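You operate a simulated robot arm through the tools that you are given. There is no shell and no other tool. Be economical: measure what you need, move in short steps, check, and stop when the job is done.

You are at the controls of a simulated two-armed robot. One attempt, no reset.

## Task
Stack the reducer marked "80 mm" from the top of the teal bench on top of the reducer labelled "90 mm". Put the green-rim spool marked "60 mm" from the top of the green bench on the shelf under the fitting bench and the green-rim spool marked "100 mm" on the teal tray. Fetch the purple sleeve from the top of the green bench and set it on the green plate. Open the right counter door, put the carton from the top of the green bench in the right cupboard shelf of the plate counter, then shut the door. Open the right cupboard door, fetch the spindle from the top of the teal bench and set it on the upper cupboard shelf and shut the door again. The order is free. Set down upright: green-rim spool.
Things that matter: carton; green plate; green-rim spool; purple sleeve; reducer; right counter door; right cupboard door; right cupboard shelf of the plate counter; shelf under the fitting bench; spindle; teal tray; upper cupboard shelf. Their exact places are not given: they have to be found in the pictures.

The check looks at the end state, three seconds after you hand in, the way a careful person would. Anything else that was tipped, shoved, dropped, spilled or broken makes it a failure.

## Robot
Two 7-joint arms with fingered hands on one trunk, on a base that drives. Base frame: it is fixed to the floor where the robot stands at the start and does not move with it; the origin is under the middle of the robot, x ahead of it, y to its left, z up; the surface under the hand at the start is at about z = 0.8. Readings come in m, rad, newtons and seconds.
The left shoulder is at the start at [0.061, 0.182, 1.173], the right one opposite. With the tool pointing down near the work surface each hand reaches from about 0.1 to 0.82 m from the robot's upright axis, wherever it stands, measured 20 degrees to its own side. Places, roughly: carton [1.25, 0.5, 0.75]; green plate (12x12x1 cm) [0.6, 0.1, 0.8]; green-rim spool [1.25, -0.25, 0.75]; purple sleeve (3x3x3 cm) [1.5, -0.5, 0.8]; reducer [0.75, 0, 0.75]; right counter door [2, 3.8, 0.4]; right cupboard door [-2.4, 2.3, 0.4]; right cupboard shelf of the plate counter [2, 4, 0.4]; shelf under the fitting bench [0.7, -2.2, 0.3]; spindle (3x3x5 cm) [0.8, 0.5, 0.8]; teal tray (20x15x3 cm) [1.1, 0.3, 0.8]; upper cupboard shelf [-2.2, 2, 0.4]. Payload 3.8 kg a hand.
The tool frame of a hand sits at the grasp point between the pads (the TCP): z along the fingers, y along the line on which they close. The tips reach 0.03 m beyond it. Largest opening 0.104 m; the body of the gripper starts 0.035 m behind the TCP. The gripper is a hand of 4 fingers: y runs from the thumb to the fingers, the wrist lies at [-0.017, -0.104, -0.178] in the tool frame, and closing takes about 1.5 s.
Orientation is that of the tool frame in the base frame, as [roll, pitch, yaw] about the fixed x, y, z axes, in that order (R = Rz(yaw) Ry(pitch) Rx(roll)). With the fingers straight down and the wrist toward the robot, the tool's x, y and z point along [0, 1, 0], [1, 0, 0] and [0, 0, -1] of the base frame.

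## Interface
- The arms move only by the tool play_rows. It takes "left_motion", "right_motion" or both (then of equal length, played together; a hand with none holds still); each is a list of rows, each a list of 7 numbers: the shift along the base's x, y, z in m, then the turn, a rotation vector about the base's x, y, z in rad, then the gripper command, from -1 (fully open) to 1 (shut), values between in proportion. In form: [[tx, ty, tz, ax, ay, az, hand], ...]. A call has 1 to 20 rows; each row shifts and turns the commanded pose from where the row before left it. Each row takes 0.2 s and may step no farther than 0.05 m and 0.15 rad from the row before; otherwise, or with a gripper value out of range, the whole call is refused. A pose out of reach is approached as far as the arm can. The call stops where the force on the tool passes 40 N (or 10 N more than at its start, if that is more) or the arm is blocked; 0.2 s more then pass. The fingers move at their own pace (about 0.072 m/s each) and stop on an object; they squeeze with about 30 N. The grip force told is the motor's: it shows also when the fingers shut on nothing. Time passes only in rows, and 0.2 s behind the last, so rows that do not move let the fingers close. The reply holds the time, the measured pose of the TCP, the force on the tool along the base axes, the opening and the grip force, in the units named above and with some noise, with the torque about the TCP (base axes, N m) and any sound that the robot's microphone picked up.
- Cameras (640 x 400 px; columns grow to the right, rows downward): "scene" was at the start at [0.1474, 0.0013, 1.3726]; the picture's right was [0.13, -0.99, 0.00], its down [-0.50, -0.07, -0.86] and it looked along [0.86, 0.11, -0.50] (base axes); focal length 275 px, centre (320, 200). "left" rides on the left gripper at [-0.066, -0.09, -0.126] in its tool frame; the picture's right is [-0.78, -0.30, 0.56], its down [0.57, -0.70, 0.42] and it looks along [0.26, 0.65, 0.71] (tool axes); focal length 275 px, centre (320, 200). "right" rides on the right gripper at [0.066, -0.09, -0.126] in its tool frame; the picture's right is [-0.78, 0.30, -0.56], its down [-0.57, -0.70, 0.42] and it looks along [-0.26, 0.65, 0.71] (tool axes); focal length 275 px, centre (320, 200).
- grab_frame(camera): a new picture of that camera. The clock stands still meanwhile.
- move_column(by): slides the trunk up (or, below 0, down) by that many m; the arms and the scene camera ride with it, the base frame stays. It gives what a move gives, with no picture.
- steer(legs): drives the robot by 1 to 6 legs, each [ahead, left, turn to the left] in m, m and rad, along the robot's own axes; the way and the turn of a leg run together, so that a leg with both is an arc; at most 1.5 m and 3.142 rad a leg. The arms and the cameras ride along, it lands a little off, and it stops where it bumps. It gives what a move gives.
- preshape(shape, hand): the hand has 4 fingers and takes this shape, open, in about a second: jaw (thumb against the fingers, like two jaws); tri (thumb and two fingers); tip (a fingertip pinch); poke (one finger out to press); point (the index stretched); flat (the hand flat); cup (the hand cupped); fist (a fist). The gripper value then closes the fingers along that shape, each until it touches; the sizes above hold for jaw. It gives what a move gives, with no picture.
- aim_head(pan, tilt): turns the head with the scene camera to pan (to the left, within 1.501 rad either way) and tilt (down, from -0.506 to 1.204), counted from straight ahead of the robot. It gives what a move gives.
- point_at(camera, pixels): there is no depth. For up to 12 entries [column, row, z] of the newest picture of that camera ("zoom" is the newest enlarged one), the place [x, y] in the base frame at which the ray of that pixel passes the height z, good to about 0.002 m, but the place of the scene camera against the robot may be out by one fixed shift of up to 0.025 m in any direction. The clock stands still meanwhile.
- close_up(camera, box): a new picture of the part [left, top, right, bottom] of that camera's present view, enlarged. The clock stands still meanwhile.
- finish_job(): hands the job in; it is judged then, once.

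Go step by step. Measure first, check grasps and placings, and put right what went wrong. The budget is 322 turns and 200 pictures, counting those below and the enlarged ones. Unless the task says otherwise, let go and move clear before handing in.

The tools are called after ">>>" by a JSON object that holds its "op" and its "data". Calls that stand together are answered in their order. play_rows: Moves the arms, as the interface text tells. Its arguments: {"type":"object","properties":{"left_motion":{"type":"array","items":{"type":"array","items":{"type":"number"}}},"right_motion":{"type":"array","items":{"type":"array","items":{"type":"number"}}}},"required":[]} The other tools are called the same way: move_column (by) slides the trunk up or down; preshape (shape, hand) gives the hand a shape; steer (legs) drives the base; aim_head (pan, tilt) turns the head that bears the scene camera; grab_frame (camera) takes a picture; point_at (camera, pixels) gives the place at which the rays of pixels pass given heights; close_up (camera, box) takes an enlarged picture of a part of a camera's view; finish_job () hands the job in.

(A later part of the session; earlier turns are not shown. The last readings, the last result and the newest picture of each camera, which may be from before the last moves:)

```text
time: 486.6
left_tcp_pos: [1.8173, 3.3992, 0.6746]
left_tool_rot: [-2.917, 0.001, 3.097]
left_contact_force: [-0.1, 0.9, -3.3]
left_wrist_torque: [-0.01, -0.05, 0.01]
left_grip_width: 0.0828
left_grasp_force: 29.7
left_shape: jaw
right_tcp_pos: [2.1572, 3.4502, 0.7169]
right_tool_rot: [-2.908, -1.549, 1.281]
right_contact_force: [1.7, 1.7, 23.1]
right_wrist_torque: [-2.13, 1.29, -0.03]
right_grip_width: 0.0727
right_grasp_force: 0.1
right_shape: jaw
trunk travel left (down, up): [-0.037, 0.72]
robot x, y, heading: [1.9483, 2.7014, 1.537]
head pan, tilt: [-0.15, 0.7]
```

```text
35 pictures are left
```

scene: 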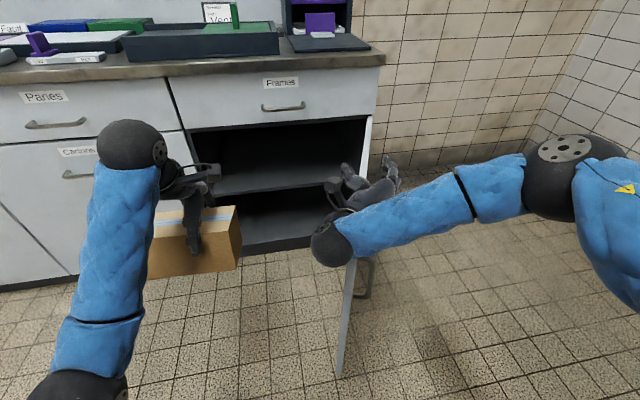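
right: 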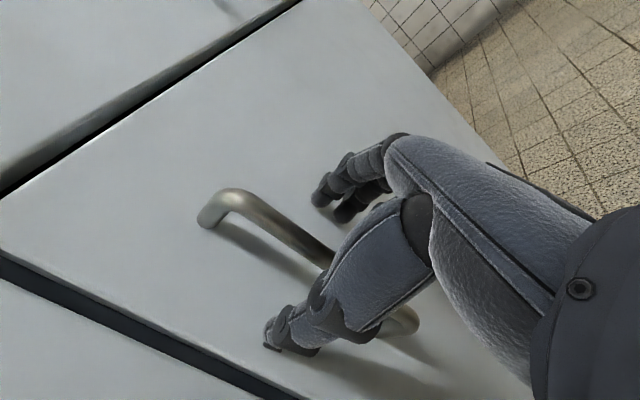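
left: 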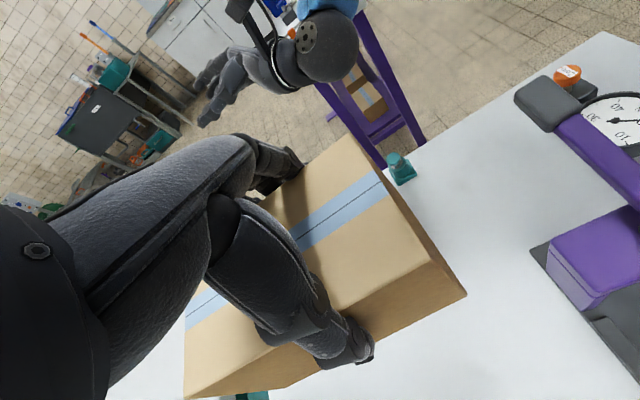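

The right wrist rests on the door's top edge; lift it off and measure the door edge.

>>> {"op": "play_rows", "data": {"right_motion": [[0, 0, 0.03, 0, 0, 0, -0.4], [0, 0, 0.04, 0, 0, 0, 0.3], [-0.04, 0, 0.02, 0, 0, 0, 1], [-0.04, 0, 0, 0, 0, 0, 1], [-0.04, 0, 0, 0, 0, 0, 1], [0, 0, 0, 0, 0, 0, 1]]}}

>>> {"op": "point_at", "data": {"camera": "scene", "pixels": [[340, 376, 0.08], [351, 258, 0.65], [372, 118, 0.65], [190, 130, 0.65], [215, 193, 0.4], [364, 166, 0.4]]}}

```text
time: 488.0
left_tcp_pos: [1.8173, 3.4001, 0.6722]
left_tool_rot: [-2.917, 0.0, 3.098]
left_contact_force: [0.5, 0.1, -3.1]
left_wrist_torque: [0.06, -0.1, 0.0]
left_grip_width: 0.0829
left_grasp_force: 30.2
left_shape: jaw
right_tcp_pos: [2.038, 3.4527, 0.804]
right_tool_rot: [-2.95, -1.544, 1.325]
right_contact_force: [0.3, 0.9, -0.9]
right_wrist_torque: [0.0, 0.02, -0.04]
right_grip_width: 0.0
right_grasp_force: 30.8
right_shape: jaw
trunk travel left (down, up): [-0.037, 0.72]
robot x, y, heading: [1.9449, 2.6988, 1.538]
head pan, tilt: [-0.15, 0.7]
```

```text
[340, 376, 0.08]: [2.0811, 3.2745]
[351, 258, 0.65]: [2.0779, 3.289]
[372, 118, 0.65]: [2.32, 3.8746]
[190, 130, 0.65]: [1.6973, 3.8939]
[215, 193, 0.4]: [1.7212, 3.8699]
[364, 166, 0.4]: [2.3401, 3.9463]
```

Door edge at (2.08,3.28), only ~68° open. Lower the right hand inside the door and push it wider with a base shift.

>>> {"op": "play_rows", "data": {"right_motion": [[-0.02, 0, -0.04, 0, 0, 0, 1], [-0.02, 0, -0.04, 0, 0, 0, 1], [0, 0, -0.045, 0, 0, 0, 1], [0, 0, -0.045, 0, 0, 0, 1], [0, 0, -0.045, 0, 0, 0, 1], [0, 0, -0.03, 0, 0, 0, 1], [0, 0, 0, 0, 0, 0, 1]]}}

>>> {"op": "steer", "data": {"legs": [[0, -0.3, 0.035]]}}

>>> {"op": "grab_frame", "data": {"camera": "scene"}}

```text
time: 489.6
left_tcp_pos: [1.8163, 3.4004, 0.6725]
left_tool_rot: [-2.917, 0.0, 3.097]
left_contact_force: [0.8, -0.3, -2.9]
left_wrist_torque: [0.03, -0.03, 0.0]
left_grip_width: 0.0826
left_grasp_force: 30.1
left_shape: jaw
right_tcp_pos: [1.9975, 3.4526, 0.5584]
right_tool_rot: [-2.935, -1.542, 1.31]
right_contact_force: [-0.4, 0.2, 0.2]
right_wrist_torque: [-0.02, -0.02, -0.01]
right_grip_width: 0.0001
right_grasp_force: 29.9
right_shape: jaw
trunk travel left (down, up): [-0.037, 0.72]
robot x, y, heading: [1.9425, 2.7008, 1.536]
head pan, tilt: [-0.15, 0.7]
```

```text
time: 491.6
left_tcp_pos: [2.0949, 3.3898, 0.6723]
left_tool_rot: [-2.916, 0.0, 3.131]
left_contact_force: [-1.2, -0.3, -2.8]
left_wrist_torque: [0.04, -0.06, -0.01]
left_grip_width: 0.0829
left_grasp_force: 29.9
left_shape: jaw
right_tcp_pos: [2.2728, 3.4473, 0.5586]
right_tool_rot: [-2.931, -1.54, 1.337]
right_contact_force: [0.1, 0.0, -0.3]
right_wrist_torque: [-0.07, -0.04, 0.01]
right_grip_width: 0.0
right_grasp_force: 30.1
right_shape: jaw
trunk travel left (down, up): [-0.037, 0.72]
robot x, y, heading: [2.2445, 2.6924, 1.574]
head pan, tilt: [-0.15, 0.7]
```

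```text
34 pictures are left
```

scene: 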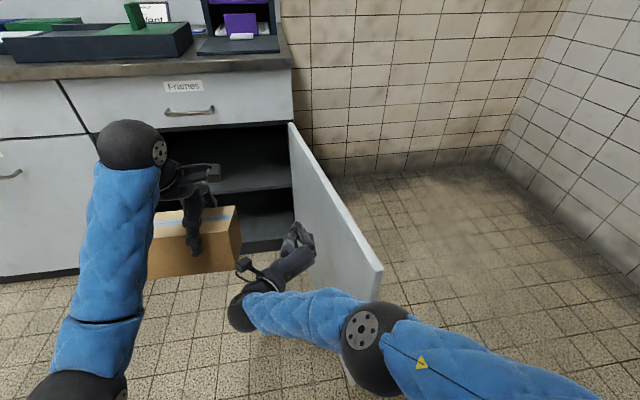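

Door now past 90°. Raise the right hand clear; tilt the left hand forward (so the wrist stays low) and lower the carton to shelf height.

>>> {"op": "play_rows", "data": {"left_motion": [[0, 0.01, -0.02, 0.14, 0, 0, 1], [0, 0.01, -0.03, 0.14, 0, 0, 1], [0, 0.01, -0.03, 0.14, 0, 0, 1], [0, 0, -0.03, 0, 0, 0, 1], [0, 0, -0.03, 0, 0, 0, 1], [0, 0, -0.02, 0, 0, 0, 1], [0, 0, 0, 0, 0, 0, 1], [0, 0, 0, 0, 0, 0, 1], [0, 0, 0, 0, 0, 0, 1]], "right_motion": [[-0.01, 0, 0.04, 0, 0, 0, 1], [-0.01, 0, 0.045, 0, 0, 0, 1], [0, 0, 0.045, 0, 0, 0, 1], [0, 0, 0.045, 0, 0, 0, 1], [0, 0, 0.045, 0, 0, 0, 1], [0, 0, 0.045, 0, 0, 0, 1], [0, 0, 0.045, 0, 0, 0, 1], [0, 0, 0.045, 0, 0, 0, 1], [0, 0, 0, 0, 0, 0, 1]]}}

>>> {"op": "steer", "data": {"legs": [[0, 0.2, 0], [0.27, 0, 0]]}}

>>> {"op": "aim_head", "data": {"pan": 0.05, "tilt": 0.75}}

>>> {"op": "grab_frame", "data": {"camera": "scene"}}

```text
time: 492.4
left_tcp_pos: [2.099, 3.4173, 0.6252]
left_tool_rot: [3.002, 0.022, 3.136]
left_contact_force: [-0.3, -1.2, 0.3]
left_wrist_torque: [-0.09, -0.19, -0.16]
left_grip_width: 0.0826
left_grasp_force: 29.9
left_shape: jaw
right_tcp_pos: [2.2565, 3.4444, 0.6497]
right_tool_rot: [2.956, -1.516, 1.735]
right_contact_force: [0.5, 2.2, -2.4]
right_wrist_torque: [0.16, -0.2, -0.12]
right_grip_width: 0.0
right_grasp_force: 30.0
right_shape: jaw
trunk travel left (down, up): [-0.037, 0.72]
robot x, y, heading: [2.2436, 2.6938, 1.567]
head pan, tilt: [-0.15, 0.7]
stopped in row 3 (left hand): the force on the tool passed its limit at 88 N (the readings are from after the stop); the commanded pose is now the measured one
```

```text
time: 495.5
left_tcp_pos: [1.9016, 3.6925, 0.6249]
left_tool_rot: [2.999, 0.023, 3.132]
left_contact_force: [-1.8, 0.0, 3.0]
left_wrist_torque: [-0.47, -0.37, -0.12]
left_grip_width: 0.0828
left_grasp_force: 30.4
left_shape: jaw
right_tcp_pos: [2.0599, 3.7204, 0.6487]
right_tool_rot: [2.94, -1.517, 1.751]
right_contact_force: [0.8, 0.1, -5.1]
right_wrist_torque: [0.63, -0.49, 0.07]
right_grip_width: 0.0
right_grasp_force: 30.2
right_shape: jaw
trunk travel left (down, up): [-0.037, 0.72]
robot x, y, heading: [2.048, 2.9719, 1.567]
head pan, tilt: [-0.15, 0.7]
```

```text
time: 496.2
left_tcp_pos: [1.9021, 3.6928, 0.624]
left_tool_rot: [2.999, 0.022, 3.133]
left_contact_force: [0.0, -0.3, -0.7]
left_wrist_torque: [-0.24, -0.15, -0.03]
left_grip_width: 0.0825
left_grasp_force: 30.3
left_shape: jaw
right_tcp_pos: [2.0602, 3.7194, 0.6496]
right_tool_rot: [2.959, -1.516, 1.732]
right_contact_force: [0.0, 0.9, -2.6]
right_wrist_torque: [0.27, -0.24, 0.01]
right_grip_width: 0.0001
right_grasp_force: 30.0
right_shape: jaw
trunk travel left (down, up): [-0.037, 0.72]
robot x, y, heading: [2.0498, 2.9704, 1.565]
head pan, tilt: [0.051, 0.75]
```

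```text
33 pictures are left
```

scene: 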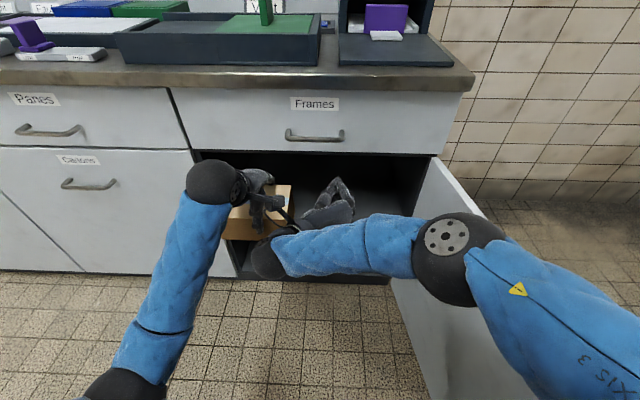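

The two hands touched. Back off and separate them.

>>> {"op": "steer", "data": {"legs": [[-0.27, 0, 0]]}}

>>> {"op": "play_rows", "data": {"right_motion": [[0.03, 0, 0.01, 0, 0, 0, 1], [0.03, 0, 0.02, 0, 0, 0, 1], [0.02, 0, 0.04, 0, 0, 0, 1], [0, 0, 0.045, 0, 0, 0, 1], [0, 0, 0.045, 0, 0, 0, 1], [0, 0, 0.045, 0, 0, 0, 1], [0, 0, 0.045, 0, 0, 0, 1], [0, 0, 0.045, 0, 0, 0, 1], [0, 0, 0.04, 0, 0, 0, 1], [0, 0, 0, 0, 0, 0, 1]]}}

>>> {"op": "grab_frame", "data": {"camera": "scene"}}

```text
time: 498.1
left_tcp_pos: [1.8995, 3.4195, 0.6252]
left_tool_rot: [2.999, 0.022, 3.135]
left_contact_force: [-1.6, -0.1, -1.3]
left_wrist_torque: [-0.17, -0.25, -0.13]
left_grip_width: 0.0829
left_grasp_force: 29.8
left_shape: jaw
right_tcp_pos: [2.0571, 3.4463, 0.6498]
right_tool_rot: [2.929, -1.517, 1.765]
right_contact_force: [1.0, -0.1, -0.2]
right_wrist_torque: [0.2, -0.06, 0.15]
right_grip_width: 0.0
right_grasp_force: 30.1
right_shape: jaw
trunk travel left (down, up): [-0.037, 0.72]
robot x, y, heading: [2.0456, 2.6963, 1.563]
head pan, tilt: [0.051, 0.75]
```

```text
time: 500.3
left_tcp_pos: [1.899, 3.4205, 0.6248]
left_tool_rot: [3.0, 0.022, 3.135]
left_contact_force: [0.4, -0.3, -3.1]
left_wrist_torque: [-0.03, -0.06, 0.0]
left_grip_width: 0.0828
left_grasp_force: 29.9
left_shape: jaw
right_tcp_pos: [2.1368, 3.4472, 0.9834]
right_tool_rot: [2.976, -1.516, 1.718]
right_contact_force: [-1.4, 0.3, 0.7]
right_wrist_torque: [0.0, 0.01, -0.03]
right_grip_width: 0.0003
right_grasp_force: 30.3
right_shape: jaw
trunk travel left (down, up): [-0.037, 0.72]
robot x, y, heading: [2.045, 2.6971, 1.568]
head pan, tilt: [0.051, 0.75]
```

```text
32 pictures are left
```

scene: 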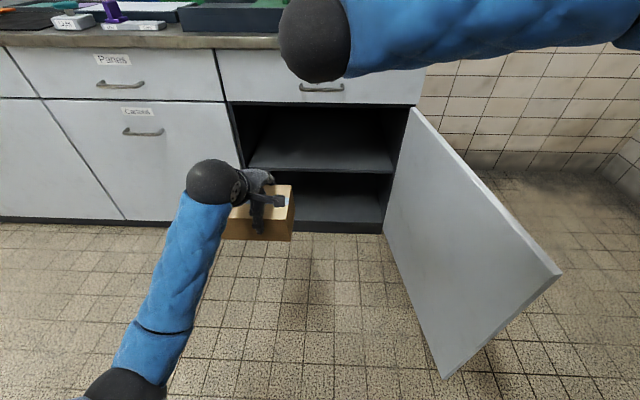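

Clear: door wide open, carton in the left hand. Pull the right hand back, lower the carton to shelf height.

>>> {"op": "play_rows", "data": {"right_motion": [[0.03, -0.035, 0, 0, 0, 0, 1], [0.03, -0.035, 0, 0, 0, 0, 1], [0.03, -0.035, 0, 0, 0, 0, 1], [0.02, -0.035, 0, 0, 0, 0, 1], [0, -0.03, 0, 0, 0, 0, 1]], "left_motion": [[0, 0, -0.03, 0, 0, 0, 1], [0, 0, -0.03, 0, 0, 0, 1], [0, 0, -0.03, 0, 0, 0, 1], [0, 0, -0.03, 0, 0, 0, 1], [0, 0, 0, 0, 0, 0, 1]]}}

>>> {"op": "steer", "data": {"legs": [[0.36, 0, 0]]}}

>>> {"op": "grab_frame", "data": {"camera": "scene"}}

```text
time: 501.5
left_tcp_pos: [1.8998, 3.4201, 0.503]
left_tool_rot: [2.999, 0.021, 3.136]
left_contact_force: [0.8, -0.6, -3.0]
left_wrist_torque: [-0.05, -0.08, -0.01]
left_grip_width: 0.0827
left_grasp_force: 30.2
left_shape: jaw
right_tcp_pos: [2.2461, 3.2942, 0.9827]
right_tool_rot: [2.972, -1.516, 1.719]
right_contact_force: [-0.5, 0.2, -0.4]
right_wrist_torque: [0.0, 0.0, -0.03]
right_grip_width: 0.0
right_grasp_force: 30.2
right_shape: jaw
right hand out of reach, approached as far as the arm can: row 5
trunk travel left (down, up): [-0.037, 0.72]
robot x, y, heading: [2.0436, 2.695, 1.568]
head pan, tilt: [0.051, 0.75]
```

```text
time: 503.9
left_tcp_pos: [1.9043, 3.7833, 0.5025]
left_tool_rot: [2.999, 0.024, 3.133]
left_contact_force: [0.8, 0.9, -2.6]
left_wrist_torque: [-0.01, -0.05, 0.02]
left_grip_width: 0.0826
left_grasp_force: 30.1
left_shape: jaw
right_tcp_pos: [2.2522, 3.6582, 0.983]
right_tool_rot: [2.97, -1.516, 1.719]
right_contact_force: [-0.1, 0.0, -0.1]
right_wrist_torque: [-0.03, 0.0, -0.02]
right_grip_width: 0.0
right_grasp_force: 29.5
right_shape: jaw
trunk travel left (down, up): [-0.037, 0.72]
robot x, y, heading: [2.0497, 3.061, 1.559]
head pan, tilt: [0.051, 0.75]
```

```text
31 pictures are left
```

scene: 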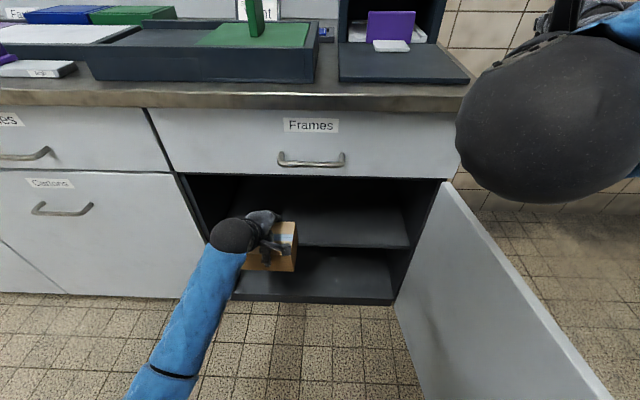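

Check the shelf height from this closer view before inserting.

>>> {"op": "point_at", "data": {"camera": "scene", "pixels": [[340, 247, 0.36], [340, 247, 0.38], [340, 247, 0.4], [300, 178, 0.65], [300, 178, 0.63], [400, 303, 0.05], [288, 271, 0.42]]}}

>>> {"op": "close_up", "data": {"camera": "scene", "box": [180, 160, 460, 320]}}

```text
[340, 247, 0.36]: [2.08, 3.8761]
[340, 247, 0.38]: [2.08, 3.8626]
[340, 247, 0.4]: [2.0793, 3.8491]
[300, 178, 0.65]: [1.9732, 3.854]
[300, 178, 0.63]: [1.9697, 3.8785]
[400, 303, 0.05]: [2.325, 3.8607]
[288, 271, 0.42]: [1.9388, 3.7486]
```

```text
2.29 times, centred on (320, 240) of scene
```

zoom: 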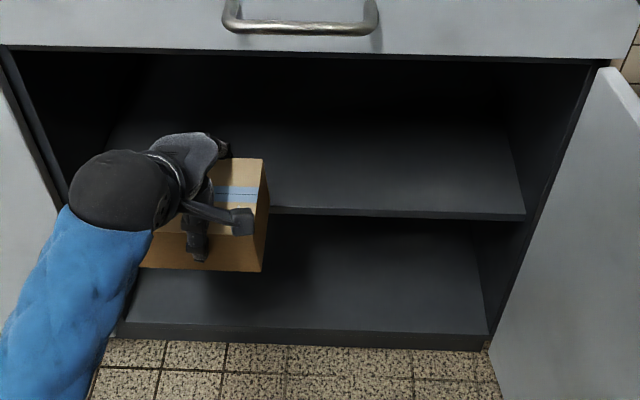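

Shelf top ≈0.38. Tilt 0.1 rad more, move in 0.16 m (base 0.1 + arm 0.06).

>>> {"op": "play_rows", "data": {"left_motion": [[0, 0, 0, 0.1, 0, 0, 1], [0, 0, 0, 0, 0, 0, 1]]}}

>>> {"op": "steer", "data": {"legs": [[0.1, 0, 0]]}}

>>> {"op": "play_rows", "data": {"left_motion": [[0, 0.02, 0, 0, 0, 0, 1], [0, 0.02, 0, 0, 0, 0, 1], [0, 0.02, 0, 0, 0, 0, 1], [0, 0, 0, 0, 0, 0, 1]]}}

>>> {"op": "grab_frame", "data": {"camera": "scene"}}

```text
time: 504.5
left_tcp_pos: [1.9049, 3.7845, 0.5029]
left_tool_rot: [2.897, 0.021, 3.13]
left_contact_force: [-0.2, 0.7, -1.2]
left_wrist_torque: [-0.05, -0.03, 0.01]
left_grip_width: 0.0831
left_grasp_force: 30.3
left_shape: jaw
right_tcp_pos: [2.2524, 3.6583, 0.9832]
right_tool_rot: [2.962, -1.517, 1.727]
right_contact_force: [-0.5, -0.5, 0.9]
right_wrist_torque: [0.0, 0.0, 0.02]
right_grip_width: 0.0002
right_grasp_force: 29.8
right_shape: jaw
trunk travel left (down, up): [-0.037, 0.72]
robot x, y, heading: [2.0489, 3.063, 1.558]
head pan, tilt: [0.051, 0.75]
```

```text
time: 505.6
left_tcp_pos: [1.9049, 3.8831, 0.5018]
left_tool_rot: [2.899, 0.019, 3.131]
left_contact_force: [-0.3, -0.6, -2.1]
left_wrist_torque: [-0.01, -0.06, 0.0]
left_grip_width: 0.0829
left_grasp_force: 29.9
left_shape: jaw
right_tcp_pos: [2.2527, 3.7585, 0.9835]
right_tool_rot: [2.969, -1.516, 1.722]
right_contact_force: [-0.4, -0.4, 0.0]
right_wrist_torque: [-0.01, -0.04, -0.03]
right_grip_width: 0.0002
right_grasp_force: 30.2
right_shape: jaw
trunk travel left (down, up): [-0.037, 0.72]
robot x, y, heading: [2.0472, 3.1602, 1.561]
head pan, tilt: [0.051, 0.75]
```

```text
time: 506.6
left_tcp_pos: [1.9052, 3.9377, 0.4957]
left_tool_rot: [2.91, 0.021, 3.127]
left_contact_force: [0.2, -0.1, -3.1]
left_wrist_torque: [-0.02, -0.06, -0.02]
left_grip_width: 0.0825
left_grasp_force: 30.7
left_shape: jaw
right_tcp_pos: [2.2518, 3.7553, 0.984]
right_tool_rot: [2.935, -1.518, 1.757]
right_contact_force: [-0.6, 0.1, 1.1]
right_wrist_torque: [-0.01, 0.01, 0.01]
right_grip_width: 0.0
right_grasp_force: 30.0
right_shape: jaw
trunk travel left (down, up): [-0.037, 0.72]
robot x, y, heading: [2.0483, 3.1598, 1.557]
head pan, tilt: [0.051, 0.75]
```

```text
29 pictures are left
```

scene: 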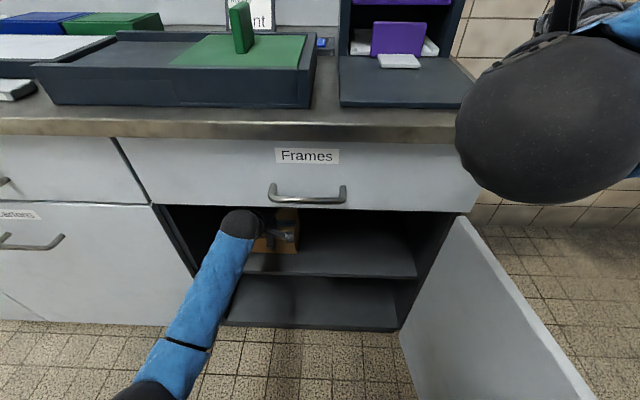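

Inside, no contact. Go 1.5 cm deeper and lower to contact.

>>> {"op": "play_rows", "data": {"left_motion": [[0, 0.015, 0, 0, 0, 0, 1], [0, 0, -0.006, 0, 0, 0, 1], [0, 0, -0.006, 0, 0, 0, 1], [0, 0, 0, 0, 0, 0, 1]]}}

>>> {"op": "play_rows", "data": {"left_motion": [[0, 0, -0.004, 0, 0, 0, 1], [0, 0, -0.004, 0, 0, 0, 1], [0, 0, 0, 0, 0, 0, 1]]}}

>>> {"op": "play_rows", "data": {"left_motion": [[0, 0, -0.004, 0, 0, 0, 1], [0, 0, -0.003, 0, 0, 0, 1], [0, 0, 0, 0, 0, 0, 1]]}}

```text
time: 507.6
left_tcp_pos: [1.9063, 3.9522, 0.4852]
left_tool_rot: [2.909, 0.023, 3.13]
left_contact_force: [-0.3, -0.8, 3.0]
left_wrist_torque: [-0.28, 0.17, 0.14]
left_grip_width: 0.0826
left_grasp_force: 29.8
left_shape: jaw
right_tcp_pos: [2.2538, 3.7533, 0.9862]
right_tool_rot: [2.9, -1.52, 1.789]
right_contact_force: [-0.2, -0.8, -0.2]
right_wrist_torque: [0.0, 0.0, -0.01]
right_grip_width: 0.0
right_grasp_force: 30.5
right_shape: jaw
trunk travel left (down, up): [-0.037, 0.72]
robot x, y, heading: [2.0497, 3.1596, 1.562]
head pan, tilt: [0.051, 0.75]
```

```text
time: 508.4
left_tcp_pos: [1.9037, 3.9562, 0.4835]
left_tool_rot: [2.897, 0.024, 3.127]
left_contact_force: [0.9, -6.4, 16.4]
left_wrist_torque: [-1.1, 0.15, 0.11]
left_grip_width: 0.0824
left_grasp_force: 30.3
left_shape: jaw
right_tcp_pos: [2.2524, 3.7527, 0.9868]
right_tool_rot: [2.95, -1.52, 1.74]
right_contact_force: [0.0, 0.8, -0.3]
right_wrist_torque: [-0.03, 0.0, 0.02]
right_grip_width: 0.0
right_grasp_force: 29.9
right_shape: jaw
trunk travel left (down, up): [-0.037, 0.72]
robot x, y, heading: [2.0485, 3.1624, 1.562]
head pan, tilt: [0.051, 0.75]
```

```text
time: 509.2
left_tcp_pos: [1.9045, 3.9594, 0.4842]
left_tool_rot: [2.885, 0.022, 3.133]
left_contact_force: [-0.7, -10.1, 33.0]
left_wrist_torque: [-1.8, 0.07, 0.06]
left_grip_width: 0.0825
left_grasp_force: 29.5
left_shape: jaw
right_tcp_pos: [2.2526, 3.7528, 0.9865]
right_tool_rot: [2.979, -1.522, 1.713]
right_contact_force: [0.0, 0.4, -0.9]
right_wrist_torque: [0.0, -0.02, 0.01]
right_grip_width: 0.0
right_grasp_force: 30.2
right_shape: jaw
trunk travel left (down, up): [-0.037, 0.72]
robot x, y, heading: [2.0475, 3.1573, 1.563]
head pan, tilt: [0.051, 0.75]
```

Rear edge is resting on the shelf. Ease off slightly and open so it settles flat.

>>> {"op": "play_rows", "data": {"left_motion": [[0, 0, 0.005, 0, 0, 0, 0.9], [0, 0, 0.0, -0.04, 0, 0, 0.6], [0, 0, 0, 0, 0, 0, 0.0], [0, 0, 0, 0, 0, 0, -0.6], [0, 0, 0, 0, 0, 0, -1], [0, 0, 0, 0, 0, 0, -1], [0, 0, 0, 0, 0, 0, -1]]}}

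>>> {"op": "grab_frame", "data": {"camera": "left"}}

```text
time: 509.6
left_tcp_pos: [1.9063, 3.959, 0.4847]
left_tool_rot: [2.887, 0.023, 3.13]
left_contact_force: [-1.9, -8.2, 30.5]
left_wrist_torque: [-1.6, 0.07, 0.01]
left_grip_width: 0.0823
left_grasp_force: 30.3
left_shape: jaw
right_tcp_pos: [2.2532, 3.755, 0.9842]
right_tool_rot: [2.939, -1.518, 1.752]
right_contact_force: [0.3, -0.6, -1.5]
right_wrist_torque: [-0.01, 0.04, 0.0]
right_grip_width: 0.0
right_grasp_force: 30.4
right_shape: jaw
trunk travel left (down, up): [-0.037, 0.72]
robot x, y, heading: [2.0483, 3.1595, 1.566]
head pan, tilt: [0.051, 0.75]
stopped in row 2 (left hand): the force on the tool passed its limit at 46 N (the readings are from after the stop); the commanded pose is now the measured one
```

```text
28 pictures are left
```

left: 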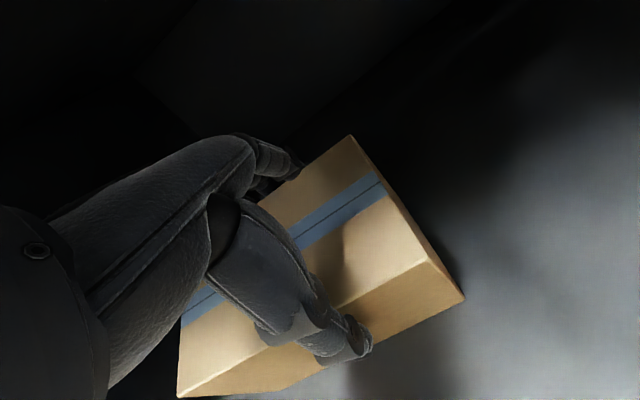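

>>> {"op": "play_rows", "data": {"left_motion": [[0, 0, 0.007, 0, 0, 0, 1], [0, 0, 0, 0, 0, 0, 0.6], [0, 0, 0, 0, 0, 0, 0.0], [0, 0, 0, 0, 0, 0, -0.6], [0, 0, 0, 0, 0, 0, -1], [0, 0, 0, 0, 0, 0, -1], [0, 0, 0, 0, 0, 0, -1]]}}

>>> {"op": "grab_frame", "data": {"camera": "left"}}

```text
time: 510.0
left_tcp_pos: [1.9057, 3.9586, 0.484]
left_tool_rot: [2.888, 0.023, 3.13]
left_contact_force: [-2.4, -3.5, 30.3]
left_wrist_torque: [-1.21, 0.07, 0.05]
left_grip_width: 0.0819
left_grasp_force: 29.8
left_shape: jaw
right_tcp_pos: [2.2523, 3.756, 0.9842]
right_tool_rot: [2.95, -1.517, 1.738]
right_contact_force: [0.3, 0.3, -0.2]
right_wrist_torque: [-0.01, 0.0, 0.01]
right_grip_width: 0.0
right_grasp_force: 30.3
right_shape: jaw
trunk travel left (down, up): [-0.037, 0.72]
robot x, y, heading: [2.0501, 3.1617, 1.561]
head pan, tilt: [0.051, 0.75]
stopped in row 1 (left hand): the force on the tool passed its limit at 44 N (the readings are from after the stop); the commanded pose is now the measured one
```

```text
27 pictures are left
```

left: 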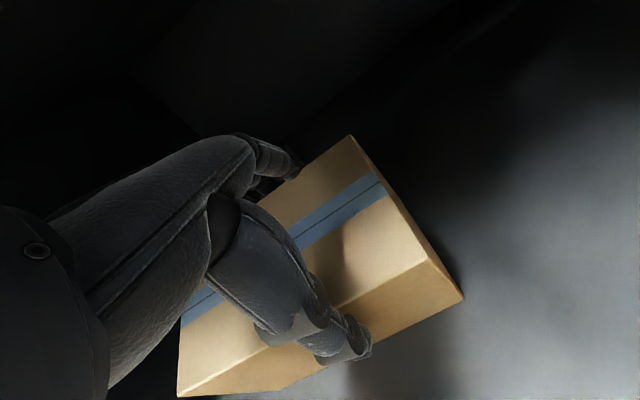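

Just open in place without moving.

>>> {"op": "play_rows", "data": {"left_motion": [[0, 0, 0, 0, 0, 0, 0.8], [0, 0, 0, 0, 0, 0, 0.5], [0, 0, 0, 0, 0, 0, 0], [0, 0, 0, 0, 0, 0, -0.6], [0, 0, 0, 0, 0, 0, -1], [0, 0, 0, 0, 0, 0, -1], [0, 0, 0, 0, 0, 0, -1]]}}

>>> {"op": "grab_frame", "data": {"camera": "scene"}}

```text
time: 511.6
left_tcp_pos: [1.9058, 3.9573, 0.4833]
left_tool_rot: [2.891, 0.023, 3.129]
left_contact_force: [-0.8, 5.8, 18.2]
left_wrist_torque: [0.04, -0.1, 0.11]
left_grip_width: 0.1042
left_grasp_force: 0.0
left_shape: jaw
right_tcp_pos: [2.2524, 3.7557, 0.9848]
right_tool_rot: [2.948, -1.518, 1.744]
right_contact_force: [0.2, -0.1, -1.1]
right_wrist_torque: [-0.01, -0.02, -0.03]
right_grip_width: 0.0001
right_grasp_force: 29.5
right_shape: jaw
trunk travel left (down, up): [-0.037, 0.72]
robot x, y, heading: [2.0486, 3.1653, 1.566]
head pan, tilt: [0.051, 0.75]
```

```text
26 pictures are left
```

scene: 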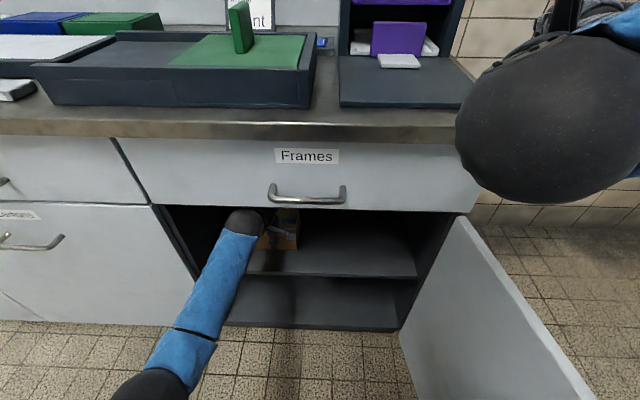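

Released; palm is touching the carton top. Move up in small steps while tilting the fingers up.

>>> {"op": "play_rows", "data": {"left_motion": [[0, 0, 0.006, 0, 0, 0, -1], [0, 0, 0.006, 0.03, 0, 0, -1], [0, -0.003, 0.007, 0.05, 0, 0, -1], [0, -0.003, 0.007, 0.05, 0, 0, -1], [0, 0, 0, 0, 0, 0, -1]]}}

>>> {"op": "grab_frame", "data": {"camera": "left"}}

```text
time: 512.8
left_tcp_pos: [1.9076, 3.9519, 0.5124]
left_tool_rot: [2.756, 0.022, 3.126]
left_contact_force: [-0.5, 0.8, -0.4]
left_wrist_torque: [-0.03, 0.01, -0.04]
left_grip_width: 0.1038
left_grasp_force: 0.1
left_shape: jaw
right_tcp_pos: [2.2524, 3.7562, 0.9844]
right_tool_rot: [2.931, -1.519, 1.759]
right_contact_force: [-0.1, -0.1, 0.1]
right_wrist_torque: [-0.01, -0.01, -0.02]
right_grip_width: 0.0
right_grasp_force: 30.4
right_shape: jaw
trunk travel left (down, up): [-0.037, 0.72]
robot x, y, heading: [2.0529, 3.1608, 1.559]
head pan, tilt: [0.051, 0.75]
```

```text
25 pictures are left
```

left: 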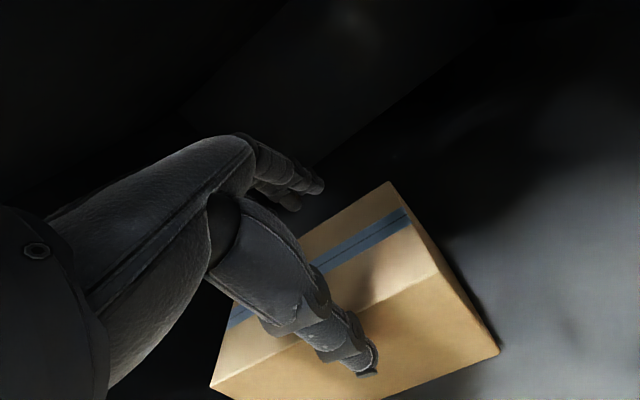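

>>> {"op": "point_at", "data": {"camera": "left", "pixels": [[498, 352, 0.385], [438, 276, 0.473], [392, 183, 0.473], [211, 388, 0.473]]}}

>>> {"op": "play_rows", "data": {"left_motion": [[0, 0, 0.012, 0.05, 0, 0, -1], [0, -0.015, 0.003, 0, 0, 0, -1], [0, -0.02, 0, 0, 0, 0, -1], [0, -0.02, 0, 0, 0, 0, -1], [0, 0, 0, 0, 0, 0, -1]]}}

```text
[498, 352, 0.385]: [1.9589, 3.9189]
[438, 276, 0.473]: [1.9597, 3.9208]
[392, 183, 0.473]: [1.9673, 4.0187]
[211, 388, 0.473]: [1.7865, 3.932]
```

```text
time: 514.0
left_tcp_pos: [1.9071, 3.8975, 0.5231]
left_tool_rot: [2.71, 0.019, 3.125]
left_contact_force: [-0.1, -0.3, -0.7]
left_wrist_torque: [0.01, 0.01, 0.01]
left_grip_width: 0.1039
left_grasp_force: 0.1
left_shape: jaw
right_tcp_pos: [2.2523, 3.756, 0.9836]
right_tool_rot: [2.921, -1.518, 1.771]
right_contact_force: [-0.1, -0.5, 0.6]
right_wrist_torque: [-0.01, -0.02, -0.02]
right_grip_width: 0.0
right_grasp_force: 30.0
right_shape: jaw
trunk travel left (down, up): [-0.037, 0.72]
robot x, y, heading: [2.0486, 3.1645, 1.561]
head pan, tilt: [0.051, 0.75]
```

Carton sits flat with its rear at y≈3.92, well inside. Back out.

>>> {"op": "steer", "data": {"legs": [[-0.45, 0, 0]]}}

>>> {"op": "grab_frame", "data": {"camera": "scene"}}

```text
time: 516.7
left_tcp_pos: [1.9062, 3.4528, 0.5228]
left_tool_rot: [2.71, 0.02, 3.122]
left_contact_force: [0.0, -0.1, 0.3]
left_wrist_torque: [-0.03, -0.01, 0.01]
left_grip_width: 0.1038
left_grasp_force: 0.0
left_shape: jaw
right_tcp_pos: [2.2503, 3.3077, 0.9841]
right_tool_rot: [2.939, -1.517, 1.747]
right_contact_force: [0.4, 0.0, 0.5]
right_wrist_torque: [0.04, 0.01, 0.03]
right_grip_width: 0.0002
right_grasp_force: 30.3
right_shape: jaw
trunk travel left (down, up): [-0.037, 0.72]
robot x, y, heading: [2.0442, 2.7105, 1.558]
head pan, tilt: [0.051, 0.75]
```

```text
24 pictures are left
```

scene: 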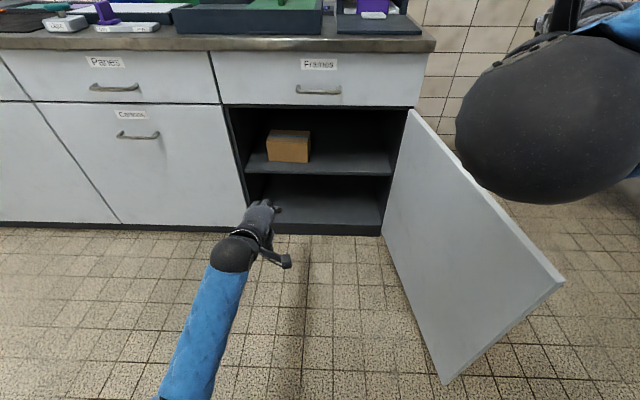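

Carton is on the shelf. Measure the door's free edge to close it.

>>> {"op": "point_at", "data": {"camera": "scene", "pixels": [[563, 284, 0.65], [446, 383, 0.08], [411, 110, 0.65]]}}

>>> {"op": "play_rows", "data": {"left_motion": [[0, -0.01, 0.04, 0, 0, 0, -0.2], [0, -0.01, 0.04, 0, 0, 0, -0.2], [-0.02, 0, 0.045, -0.1, 0, 0, -0.2], [-0.02, 0, 0.045, -0.1, 0, 0, -0.2], [-0.02, 0, 0.045, -0.1, 0, 0, -0.2], [-0.02, 0, 0.045, -0.1, 0, 0, -0.2], [-0.02, 0, 0.045, 0, 0, 0, -0.2], [0, 0, 0.045, 0, 0, 0, -0.2], [0, 0, 0, 0, 0, 0, -0.2]]}}

```text
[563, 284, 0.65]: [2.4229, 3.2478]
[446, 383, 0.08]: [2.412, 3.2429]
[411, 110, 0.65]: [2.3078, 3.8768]
```

```text
time: 518.7
left_tcp_pos: [1.8039, 3.4329, 0.8725]
left_tool_rot: [3.112, 0.027, 3.129]
left_contact_force: [1.2, 0.2, 0.0]
left_wrist_torque: [-0.02, 0.06, -0.02]
left_grip_width: 0.0626
left_grasp_force: 0.0
left_shape: jaw
right_tcp_pos: [2.2507, 3.3074, 0.9839]
right_tool_rot: [2.944, -1.515, 1.742]
right_contact_force: [-0.9, 0.0, -0.2]
right_wrist_torque: [0.02, 0.0, 0.01]
right_grip_width: 0.0001
right_grasp_force: 29.5
right_shape: jaw
trunk travel left (down, up): [-0.037, 0.72]
robot x, y, heading: [2.0422, 2.7176, 1.558]
head pan, tilt: [0.051, 0.75]
```

Door edge at (2.42,3.245), ~100° open. Bring the right hand to the outer side: base right 0.3 m, then lower.

>>> {"op": "steer", "data": {"legs": [[0, -0.32, 0.01]]}}

>>> {"op": "play_rows", "data": {"right_motion": [[0, 0.02, -0.04, 0, 0, 0, 1], [0, 0.02, -0.045, 0, 0, 0, 1], [0, 0.02, -0.045, 0, 0, 0, 1], [0, 0.01, -0.045, 0, 0, 0, 1], [0, 0, -0.045, 0, 0, 0, 1], [0, 0, -0.045, 0, 0, 0, 1], [0, 0, -0.045, 0, 0, 0, 1], [0, 0, -0.045, 0, 0, 0, 1], [0, 0, -0.045, 0, 0, 0, 1], [0, 0, -0.03, 0, 0, 0, 1], [0, 0, 0, 0, 0, 0, 1]]}}

>>> {"op": "grab_frame", "data": {"camera": "scene"}}

```text
time: 520.9
left_tcp_pos: [2.1225, 3.4289, 0.8735]
left_tool_rot: [3.112, 0.027, 3.14]
left_contact_force: [0.6, 0.3, 0.4]
left_wrist_torque: [0.0, 0.02, 0.0]
left_grip_width: 0.0629
left_grasp_force: 0.2
left_shape: jaw
right_tcp_pos: [2.5725, 3.3067, 0.9831]
right_tool_rot: [2.931, -1.519, 1.765]
right_contact_force: [0.3, -0.1, -0.1]
right_wrist_torque: [0.0, -0.01, 0.01]
right_grip_width: 0.0
right_grasp_force: 29.8
right_shape: jaw
trunk travel left (down, up): [-0.037, 0.72]
robot x, y, heading: [2.3742, 2.7105, 1.565]
head pan, tilt: [0.051, 0.75]
```

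```text
time: 523.3
left_tcp_pos: [2.1233, 3.4286, 0.8731]
left_tool_rot: [3.11, 0.028, -3.141]
left_contact_force: [-0.3, 0.1, -0.7]
left_wrist_torque: [-0.02, -0.01, -0.01]
left_grip_width: 0.0627
left_grasp_force: 0.1
left_shape: jaw
right_tcp_pos: [2.5715, 3.3753, 0.5531]
right_tool_rot: [2.937, -1.518, 1.76]
right_contact_force: [0.0, 0.0, -0.3]
right_wrist_torque: [0.02, 0.03, 0.0]
right_grip_width: 0.0
right_grasp_force: 29.4
right_shape: jaw
trunk travel left (down, up): [-0.037, 0.72]
robot x, y, heading: [2.3696, 2.7115, 1.569]
head pan, tilt: [0.051, 0.75]
```

```text
23 pictures are left
```

scene: 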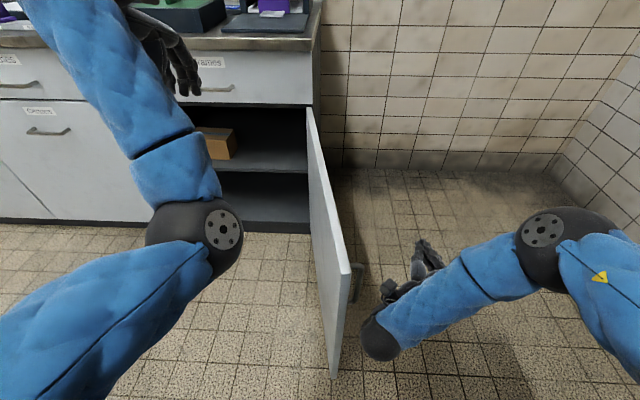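

Raise the left arm out of the way, then sweep the base left to swing the door.

>>> {"op": "play_rows", "data": {"left_motion": [[-0.02, 0, 0.04, 0, 0, 0, -0.2], [-0.02, 0, 0.04, 0, 0, 0, -0.2], [-0.02, 0, 0.04, 0, 0, 0, -0.2], [-0.02, 0, 0.04, 0, 0, 0, -0.2], [-0.02, 0, 0.04, 0, 0, 0, -0.2], [-0.02, 0, 0.03, 0, 0, 0, -0.2]]}}

>>> {"op": "steer", "data": {"legs": [[0, 0.3, 0], [0.03, 0.12, 0]]}}

>>> {"op": "grab_frame", "data": {"camera": "scene"}}

```text
time: 524.7
left_tcp_pos: [2.0044, 3.4282, 1.1053]
left_tool_rot: [3.112, 0.025, 3.141]
left_contact_force: [-0.1, 0.4, -0.2]
left_wrist_torque: [0.01, -0.01, 0.0]
left_grip_width: 0.063
left_grasp_force: 0.1
left_shape: jaw
right_tcp_pos: [2.57, 3.3742, 0.5533]
right_tool_rot: [2.943, -1.517, 1.753]
right_contact_force: [0.2, 0.6, 0.2]
right_wrist_torque: [0.04, 0.01, -0.01]
right_grip_width: 0.0
right_grasp_force: 30.1
right_shape: jaw
trunk travel left (down, up): [-0.037, 0.72]
robot x, y, heading: [2.3674, 2.7098, 1.566]
head pan, tilt: [0.051, 0.75]
```

```text
time: 527.6
left_tcp_pos: [1.5765, 3.459, 1.1045]
left_tool_rot: [3.111, 0.025, -3.142]
left_contact_force: [-1.1, 0.4, 0.5]
left_wrist_torque: [-0.01, 0.02, 0.03]
left_grip_width: 0.0626
left_grasp_force: 0.1
left_shape: jaw
right_tcp_pos: [2.1422, 3.4069, 0.5535]
right_tool_rot: [2.956, -1.516, 1.742]
right_contact_force: [0.1, 0.3, 0.5]
right_wrist_torque: [-0.02, -0.02, -0.02]
right_grip_width: 0.0001
right_grasp_force: 30.3
right_shape: jaw
trunk travel left (down, up): [-0.037, 0.72]
robot x, y, heading: [1.9436, 2.7411, 1.569]
head pan, tilt: [0.051, 0.75]
```

```text
22 pictures are left
```

scene: 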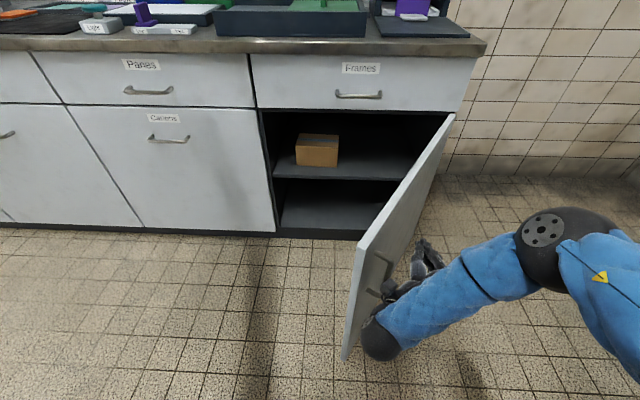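

>>> {"op": "steer", "data": {"legs": [[0.06, 0.14, 0], [0.12, 0.1, 0]]}}

>>> {"op": "grab_frame", "data": {"camera": "scene"}}

```text
time: 530.0
left_tcp_pos: [1.3355, 3.6384, 1.1037]
left_tool_rot: [3.112, 0.024, -3.139]
left_contact_force: [0.0, 0.4, 0.7]
left_wrist_torque: [-0.02, 0.01, 0.0]
left_grip_width: 0.0626
left_grasp_force: 0.0
left_shape: jaw
right_tcp_pos: [1.9026, 3.5846, 0.553]
right_tool_rot: [2.953, -1.515, 1.746]
right_contact_force: [-0.2, -0.1, 0.6]
right_wrist_torque: [0.01, -0.02, -0.03]
right_grip_width: 0.0003
right_grasp_force: 30.6
right_shape: jaw
trunk travel left (down, up): [-0.037, 0.72]
robot x, y, heading: [1.7034, 2.9182, 1.567]
head pan, tilt: [0.051, 0.75]
```

```text
21 pictures are left
```

scene: 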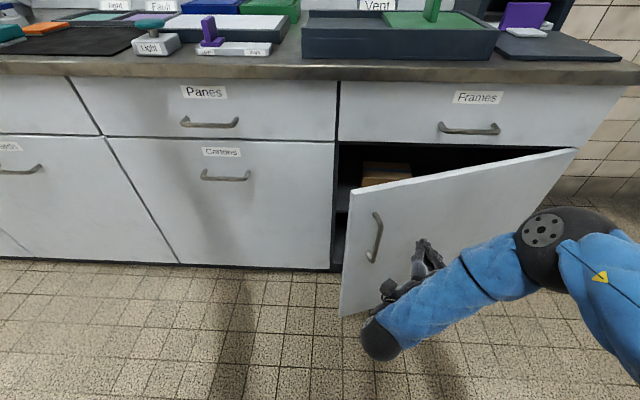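

Nearly shut; push forward with the arm and base.

>>> {"op": "play_rows", "data": {"right_motion": [[0, 0.04, 0, 0, 0, 0, 1], [0, 0.04, 0, 0, 0, 0, 1], [0, 0.04, 0, 0, 0, 0, 1], [0, 0.04, 0, 0, 0, 0, 1], [0, 0, 0, 0, 0, 0, 1]]}}

>>> {"op": "steer", "data": {"legs": [[0.11, 0, 0]]}}

>>> {"op": "grab_frame", "data": {"camera": "scene"}}

```text
time: 531.2
left_tcp_pos: [1.3377, 3.6386, 1.104]
left_tool_rot: [3.111, 0.026, -3.139]
left_contact_force: [0.1, -0.5, 0.1]
left_wrist_torque: [0.0, 0.0, 0.02]
left_grip_width: 0.0626
left_grasp_force: 0.0
left_shape: jaw
right_tcp_pos: [1.9039, 3.7459, 0.5527]
right_tool_rot: [2.959, -1.517, 1.741]
right_contact_force: [-0.2, -0.7, 0.6]
right_wrist_torque: [-0.02, -0.01, 0.03]
right_grip_width: 0.0002
right_grasp_force: 30.0
right_shape: jaw
trunk travel left (down, up): [-0.037, 0.72]
robot x, y, heading: [1.7062, 2.9182, 1.573]
head pan, tilt: [0.051, 0.75]
```

```text
time: 532.2
left_tcp_pos: [1.3381, 3.6883, 1.1007]
left_tool_rot: [3.116, 0.026, -3.14]
left_contact_force: [-0.1, 0.3, -0.4]
left_wrist_torque: [-0.02, 0.02, -0.02]
left_grip_width: 0.0627
left_grasp_force: 0.0
left_shape: jaw
right_tcp_pos: [1.9028, 3.7906, 0.549]
right_tool_rot: [2.979, -1.523, 1.702]
right_contact_force: [-0.4, -6.4, 2.2]
right_wrist_torque: [0.12, 0.0, -0.11]
right_grip_width: 0.0
right_grasp_force: 29.7
right_shape: jaw
trunk travel left (down, up): [-0.037, 0.72]
robot x, y, heading: [1.7028, 2.9706, 1.572]
head pan, tilt: [0.051, 0.75]
stopped in leg 1: the force on the tool passed its limit at 136 N (the readings are from after the stop); the commanded pose is now the measured one
```

```text
20 pictures are left
```

scene: 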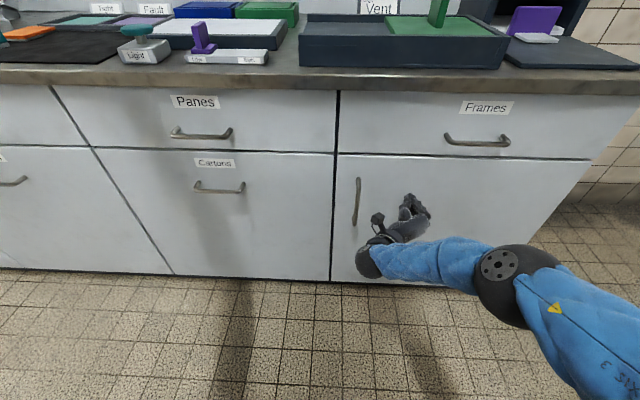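

Door is shut. Retract the hand and back off, then turn for a final look at the benches.

>>> {"op": "play_rows", "data": {"right_motion": [[0, -0.04, 0, 0, 0, 0, 1], [0, -0.04, 0, 0, 0, 0, 1], [0, -0.04, 0.02, 0, 0, 0, 1], [0, 0, 0.04, 0, 0, 0, 1], [0, 0, 0.04, 0, 0, 0, 1]]}}

>>> {"op": "steer", "data": {"legs": [[-0.3, -0.3, 0]]}}

>>> {"op": "grab_frame", "data": {"camera": "scene"}}

>>> {"op": "move_column", "data": {"by": 0.4}}

>>> {"op": "steer", "data": {"legs": [[0, 0, 2.6]]}}

>>> {"op": "aim_head", "data": {"pan": 0.0, "tilt": 0.5}}

>>> {"op": "grab_frame", "data": {"camera": "scene"}}

```text
time: 533.4
left_tcp_pos: [1.3363, 3.688, 1.1011]
left_tool_rot: [3.116, 0.026, 3.141]
left_contact_force: [-0.7, 0.5, -0.2]
left_wrist_torque: [0.03, -0.01, 0.01]
left_grip_width: 0.0626
left_grasp_force: 0.1
left_shape: jaw
right_tcp_pos: [1.9055, 3.6689, 0.6498]
right_tool_rot: [2.928, -1.52, 1.753]
right_contact_force: [0.1, 0.4, -0.8]
right_wrist_torque: [0.01, -0.03, -0.01]
right_grip_width: 0.0
right_grasp_force: 29.9
right_shape: jaw
trunk travel left (down, up): [-0.037, 0.72]
robot x, y, heading: [1.7062, 2.9694, 1.568]
head pan, tilt: [0.051, 0.75]
```

```text
time: 536.0
left_tcp_pos: [1.643, 3.3891, 1.1018]
left_tool_rot: [3.115, 0.026, 3.139]
left_contact_force: [0.2, 0.6, -0.4]
left_wrist_torque: [-0.02, 0.02, 0.03]
left_grip_width: 0.0628
left_grasp_force: 0.1
left_shape: jaw
right_tcp_pos: [2.2106, 3.3685, 0.6484]
right_tool_rot: [2.955, -1.52, 1.722]
right_contact_force: [0.0, -0.5, 0.5]
right_wrist_torque: [0.02, -0.01, -0.01]
right_grip_width: 0.0
right_grasp_force: 30.2
right_shape: jaw
trunk travel left (down, up): [-0.037, 0.72]
robot x, y, heading: [2.0035, 2.6689, 1.563]
head pan, tilt: [0.051, 0.75]
```

```text
19 pictures are left
```

scene: 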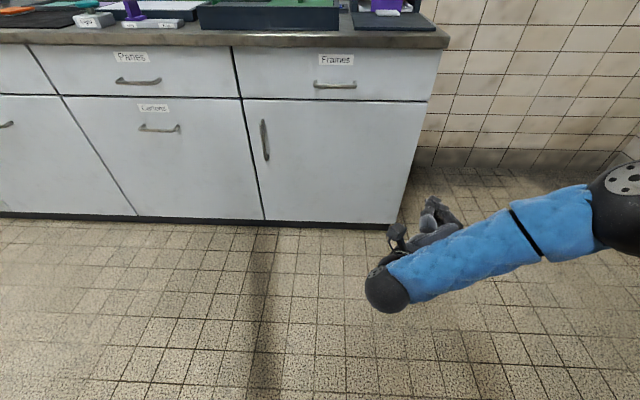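

```text
time: 539.8
left_tcp_pos: [1.6414, 3.183, 1.6699]
left_tool_rot: [2.805, 0.026, 3.133]
left_contact_force: [0.0, 0.3, 0.0]
left_wrist_torque: [0.02, -0.01, 0.01]
left_grip_width: 0.0625
left_grasp_force: 0.0
left_shape: jaw
right_tcp_pos: [2.2093, 3.3687, 1.0485]
right_tool_rot: [2.973, -1.522, 1.705]
right_contact_force: [-0.1, -0.1, -0.6]
right_wrist_torque: [-0.01, 0.01, 0.02]
right_grip_width: 0.0003
right_grasp_force: 29.6
right_shape: jaw
trunk travel left (down, up): [-0.437, 0.32]
robot x, y, heading: [2.0073, 2.6705, 1.57]
head pan, tilt: [0.051, 0.75]
```

```text
time: 546.3
left_tcp_pos: [2.0378, 2.0417, 1.6699]
left_tool_rot: [2.806, 0.027, -0.581]
left_contact_force: [-0.1, 0.5, -0.3]
left_wrist_torque: [0.01, 0.0, -0.04]
left_grip_width: 0.0629
left_grasp_force: 0.1
left_shape: jaw
right_tcp_pos: [1.4567, 2.1928, 1.0492]
right_tool_rot: [2.971, -1.521, -2.008]
right_contact_force: [0.3, 0.4, 0.0]
right_wrist_torque: [0.0, 0.03, -0.01]
right_grip_width: 0.0
right_grasp_force: 30.3
right_shape: jaw
trunk travel left (down, up): [-0.437, 0.32]
robot x, y, heading: [2.0103, 2.6697, -2.145]
head pan, tilt: [0.051, 0.75]
```

```text
time: 547.0
left_tcp_pos: [2.0375, 2.0427, 1.6698]
left_tool_rot: [2.806, 0.026, -0.583]
left_contact_force: [0.3, 0.1, 0.0]
left_wrist_torque: [0.0, -0.01, -0.03]
left_grip_width: 0.0627
left_grasp_force: 0.0
left_shape: jaw
right_tcp_pos: [1.4577, 2.1923, 1.0501]
right_tool_rot: [2.945, -1.52, -1.98]
right_contact_force: [-0.5, 0.6, 0.1]
right_wrist_torque: [0.01, 0.02, 0.01]
right_grip_width: 0.0003
right_grasp_force: 29.9
right_shape: jaw
trunk travel left (down, up): [-0.437, 0.32]
robot x, y, heading: [2.0055, 2.6727, -2.146]
head pan, tilt: [0.0, 0.499]
```

```text
18 pictures are left
```

scene: 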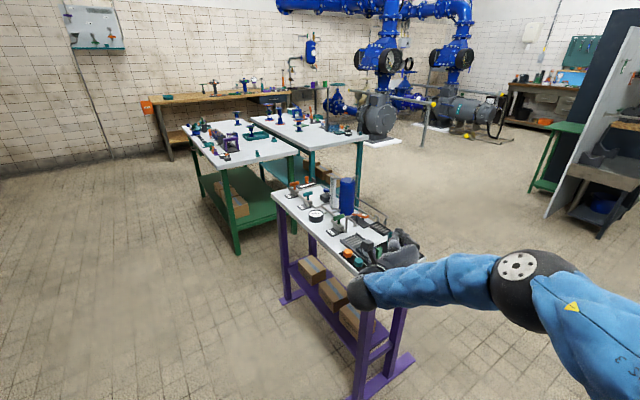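

Counter door is shut. The right hand is hovering near the cart, with no contact; zoom on the benches, then swing back away.

>>> {"op": "close_up", "data": {"camera": "scene", "box": [175, 90, 375, 200]}}

>>> {"op": "close_up", "data": {"camera": "scene", "box": [330, 200, 450, 290]}}

>>> {"op": "steer", "data": {"legs": [[-0.3, 0, 0]]}}

>>> {"op": "grab_frame", "data": {"camera": "scene"}}

```text
3.20 times, centred on (275, 145) of scene
```

zoom: 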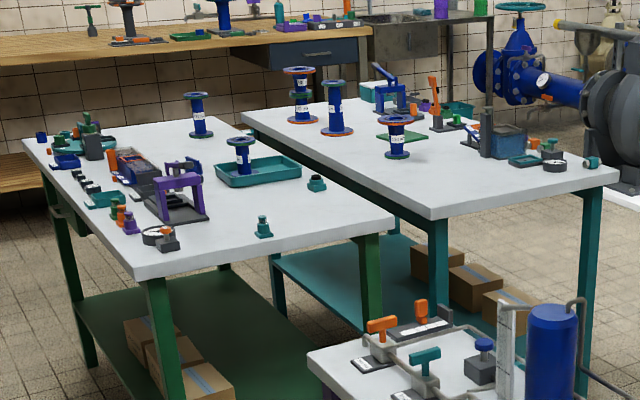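

```text
4.44 times, centred on (390, 245) of scene
```

zoom: 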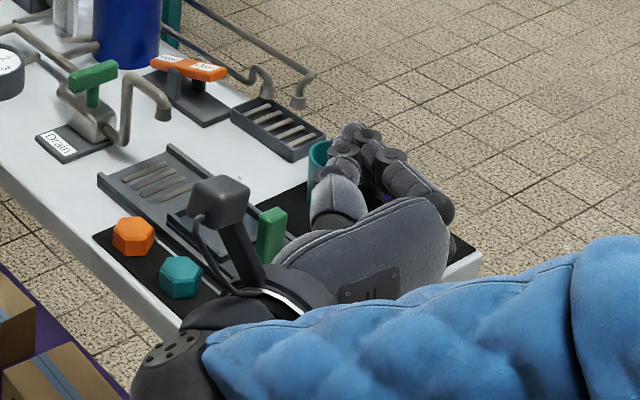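

```text
time: 549.1
left_tcp_pos: [2.1982, 2.2945, 1.6706]
left_tool_rot: [2.806, 0.027, -0.587]
left_contact_force: [-0.8, 0.5, 1.0]
left_wrist_torque: [-0.02, 0.0, 0.01]
left_grip_width: 0.0628
left_grasp_force: 0.1
left_shape: jaw
right_tcp_pos: [1.6204, 2.4486, 1.0494]
right_tool_rot: [2.99, -1.523, -2.032]
right_contact_force: [-0.6, 0.7, -0.1]
right_wrist_torque: [-0.02, -0.01, 0.02]
right_grip_width: 0.0002
right_grasp_force: 29.8
right_shape: jaw
trunk travel left (down, up): [-0.437, 0.32]
robot x, y, heading: [2.1729, 2.9221, -2.15]
head pan, tilt: [0.0, 0.499]
```

```text
15 pictures are left
```

scene: 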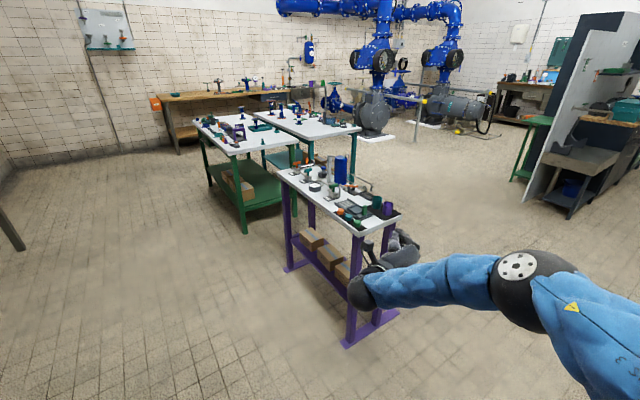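

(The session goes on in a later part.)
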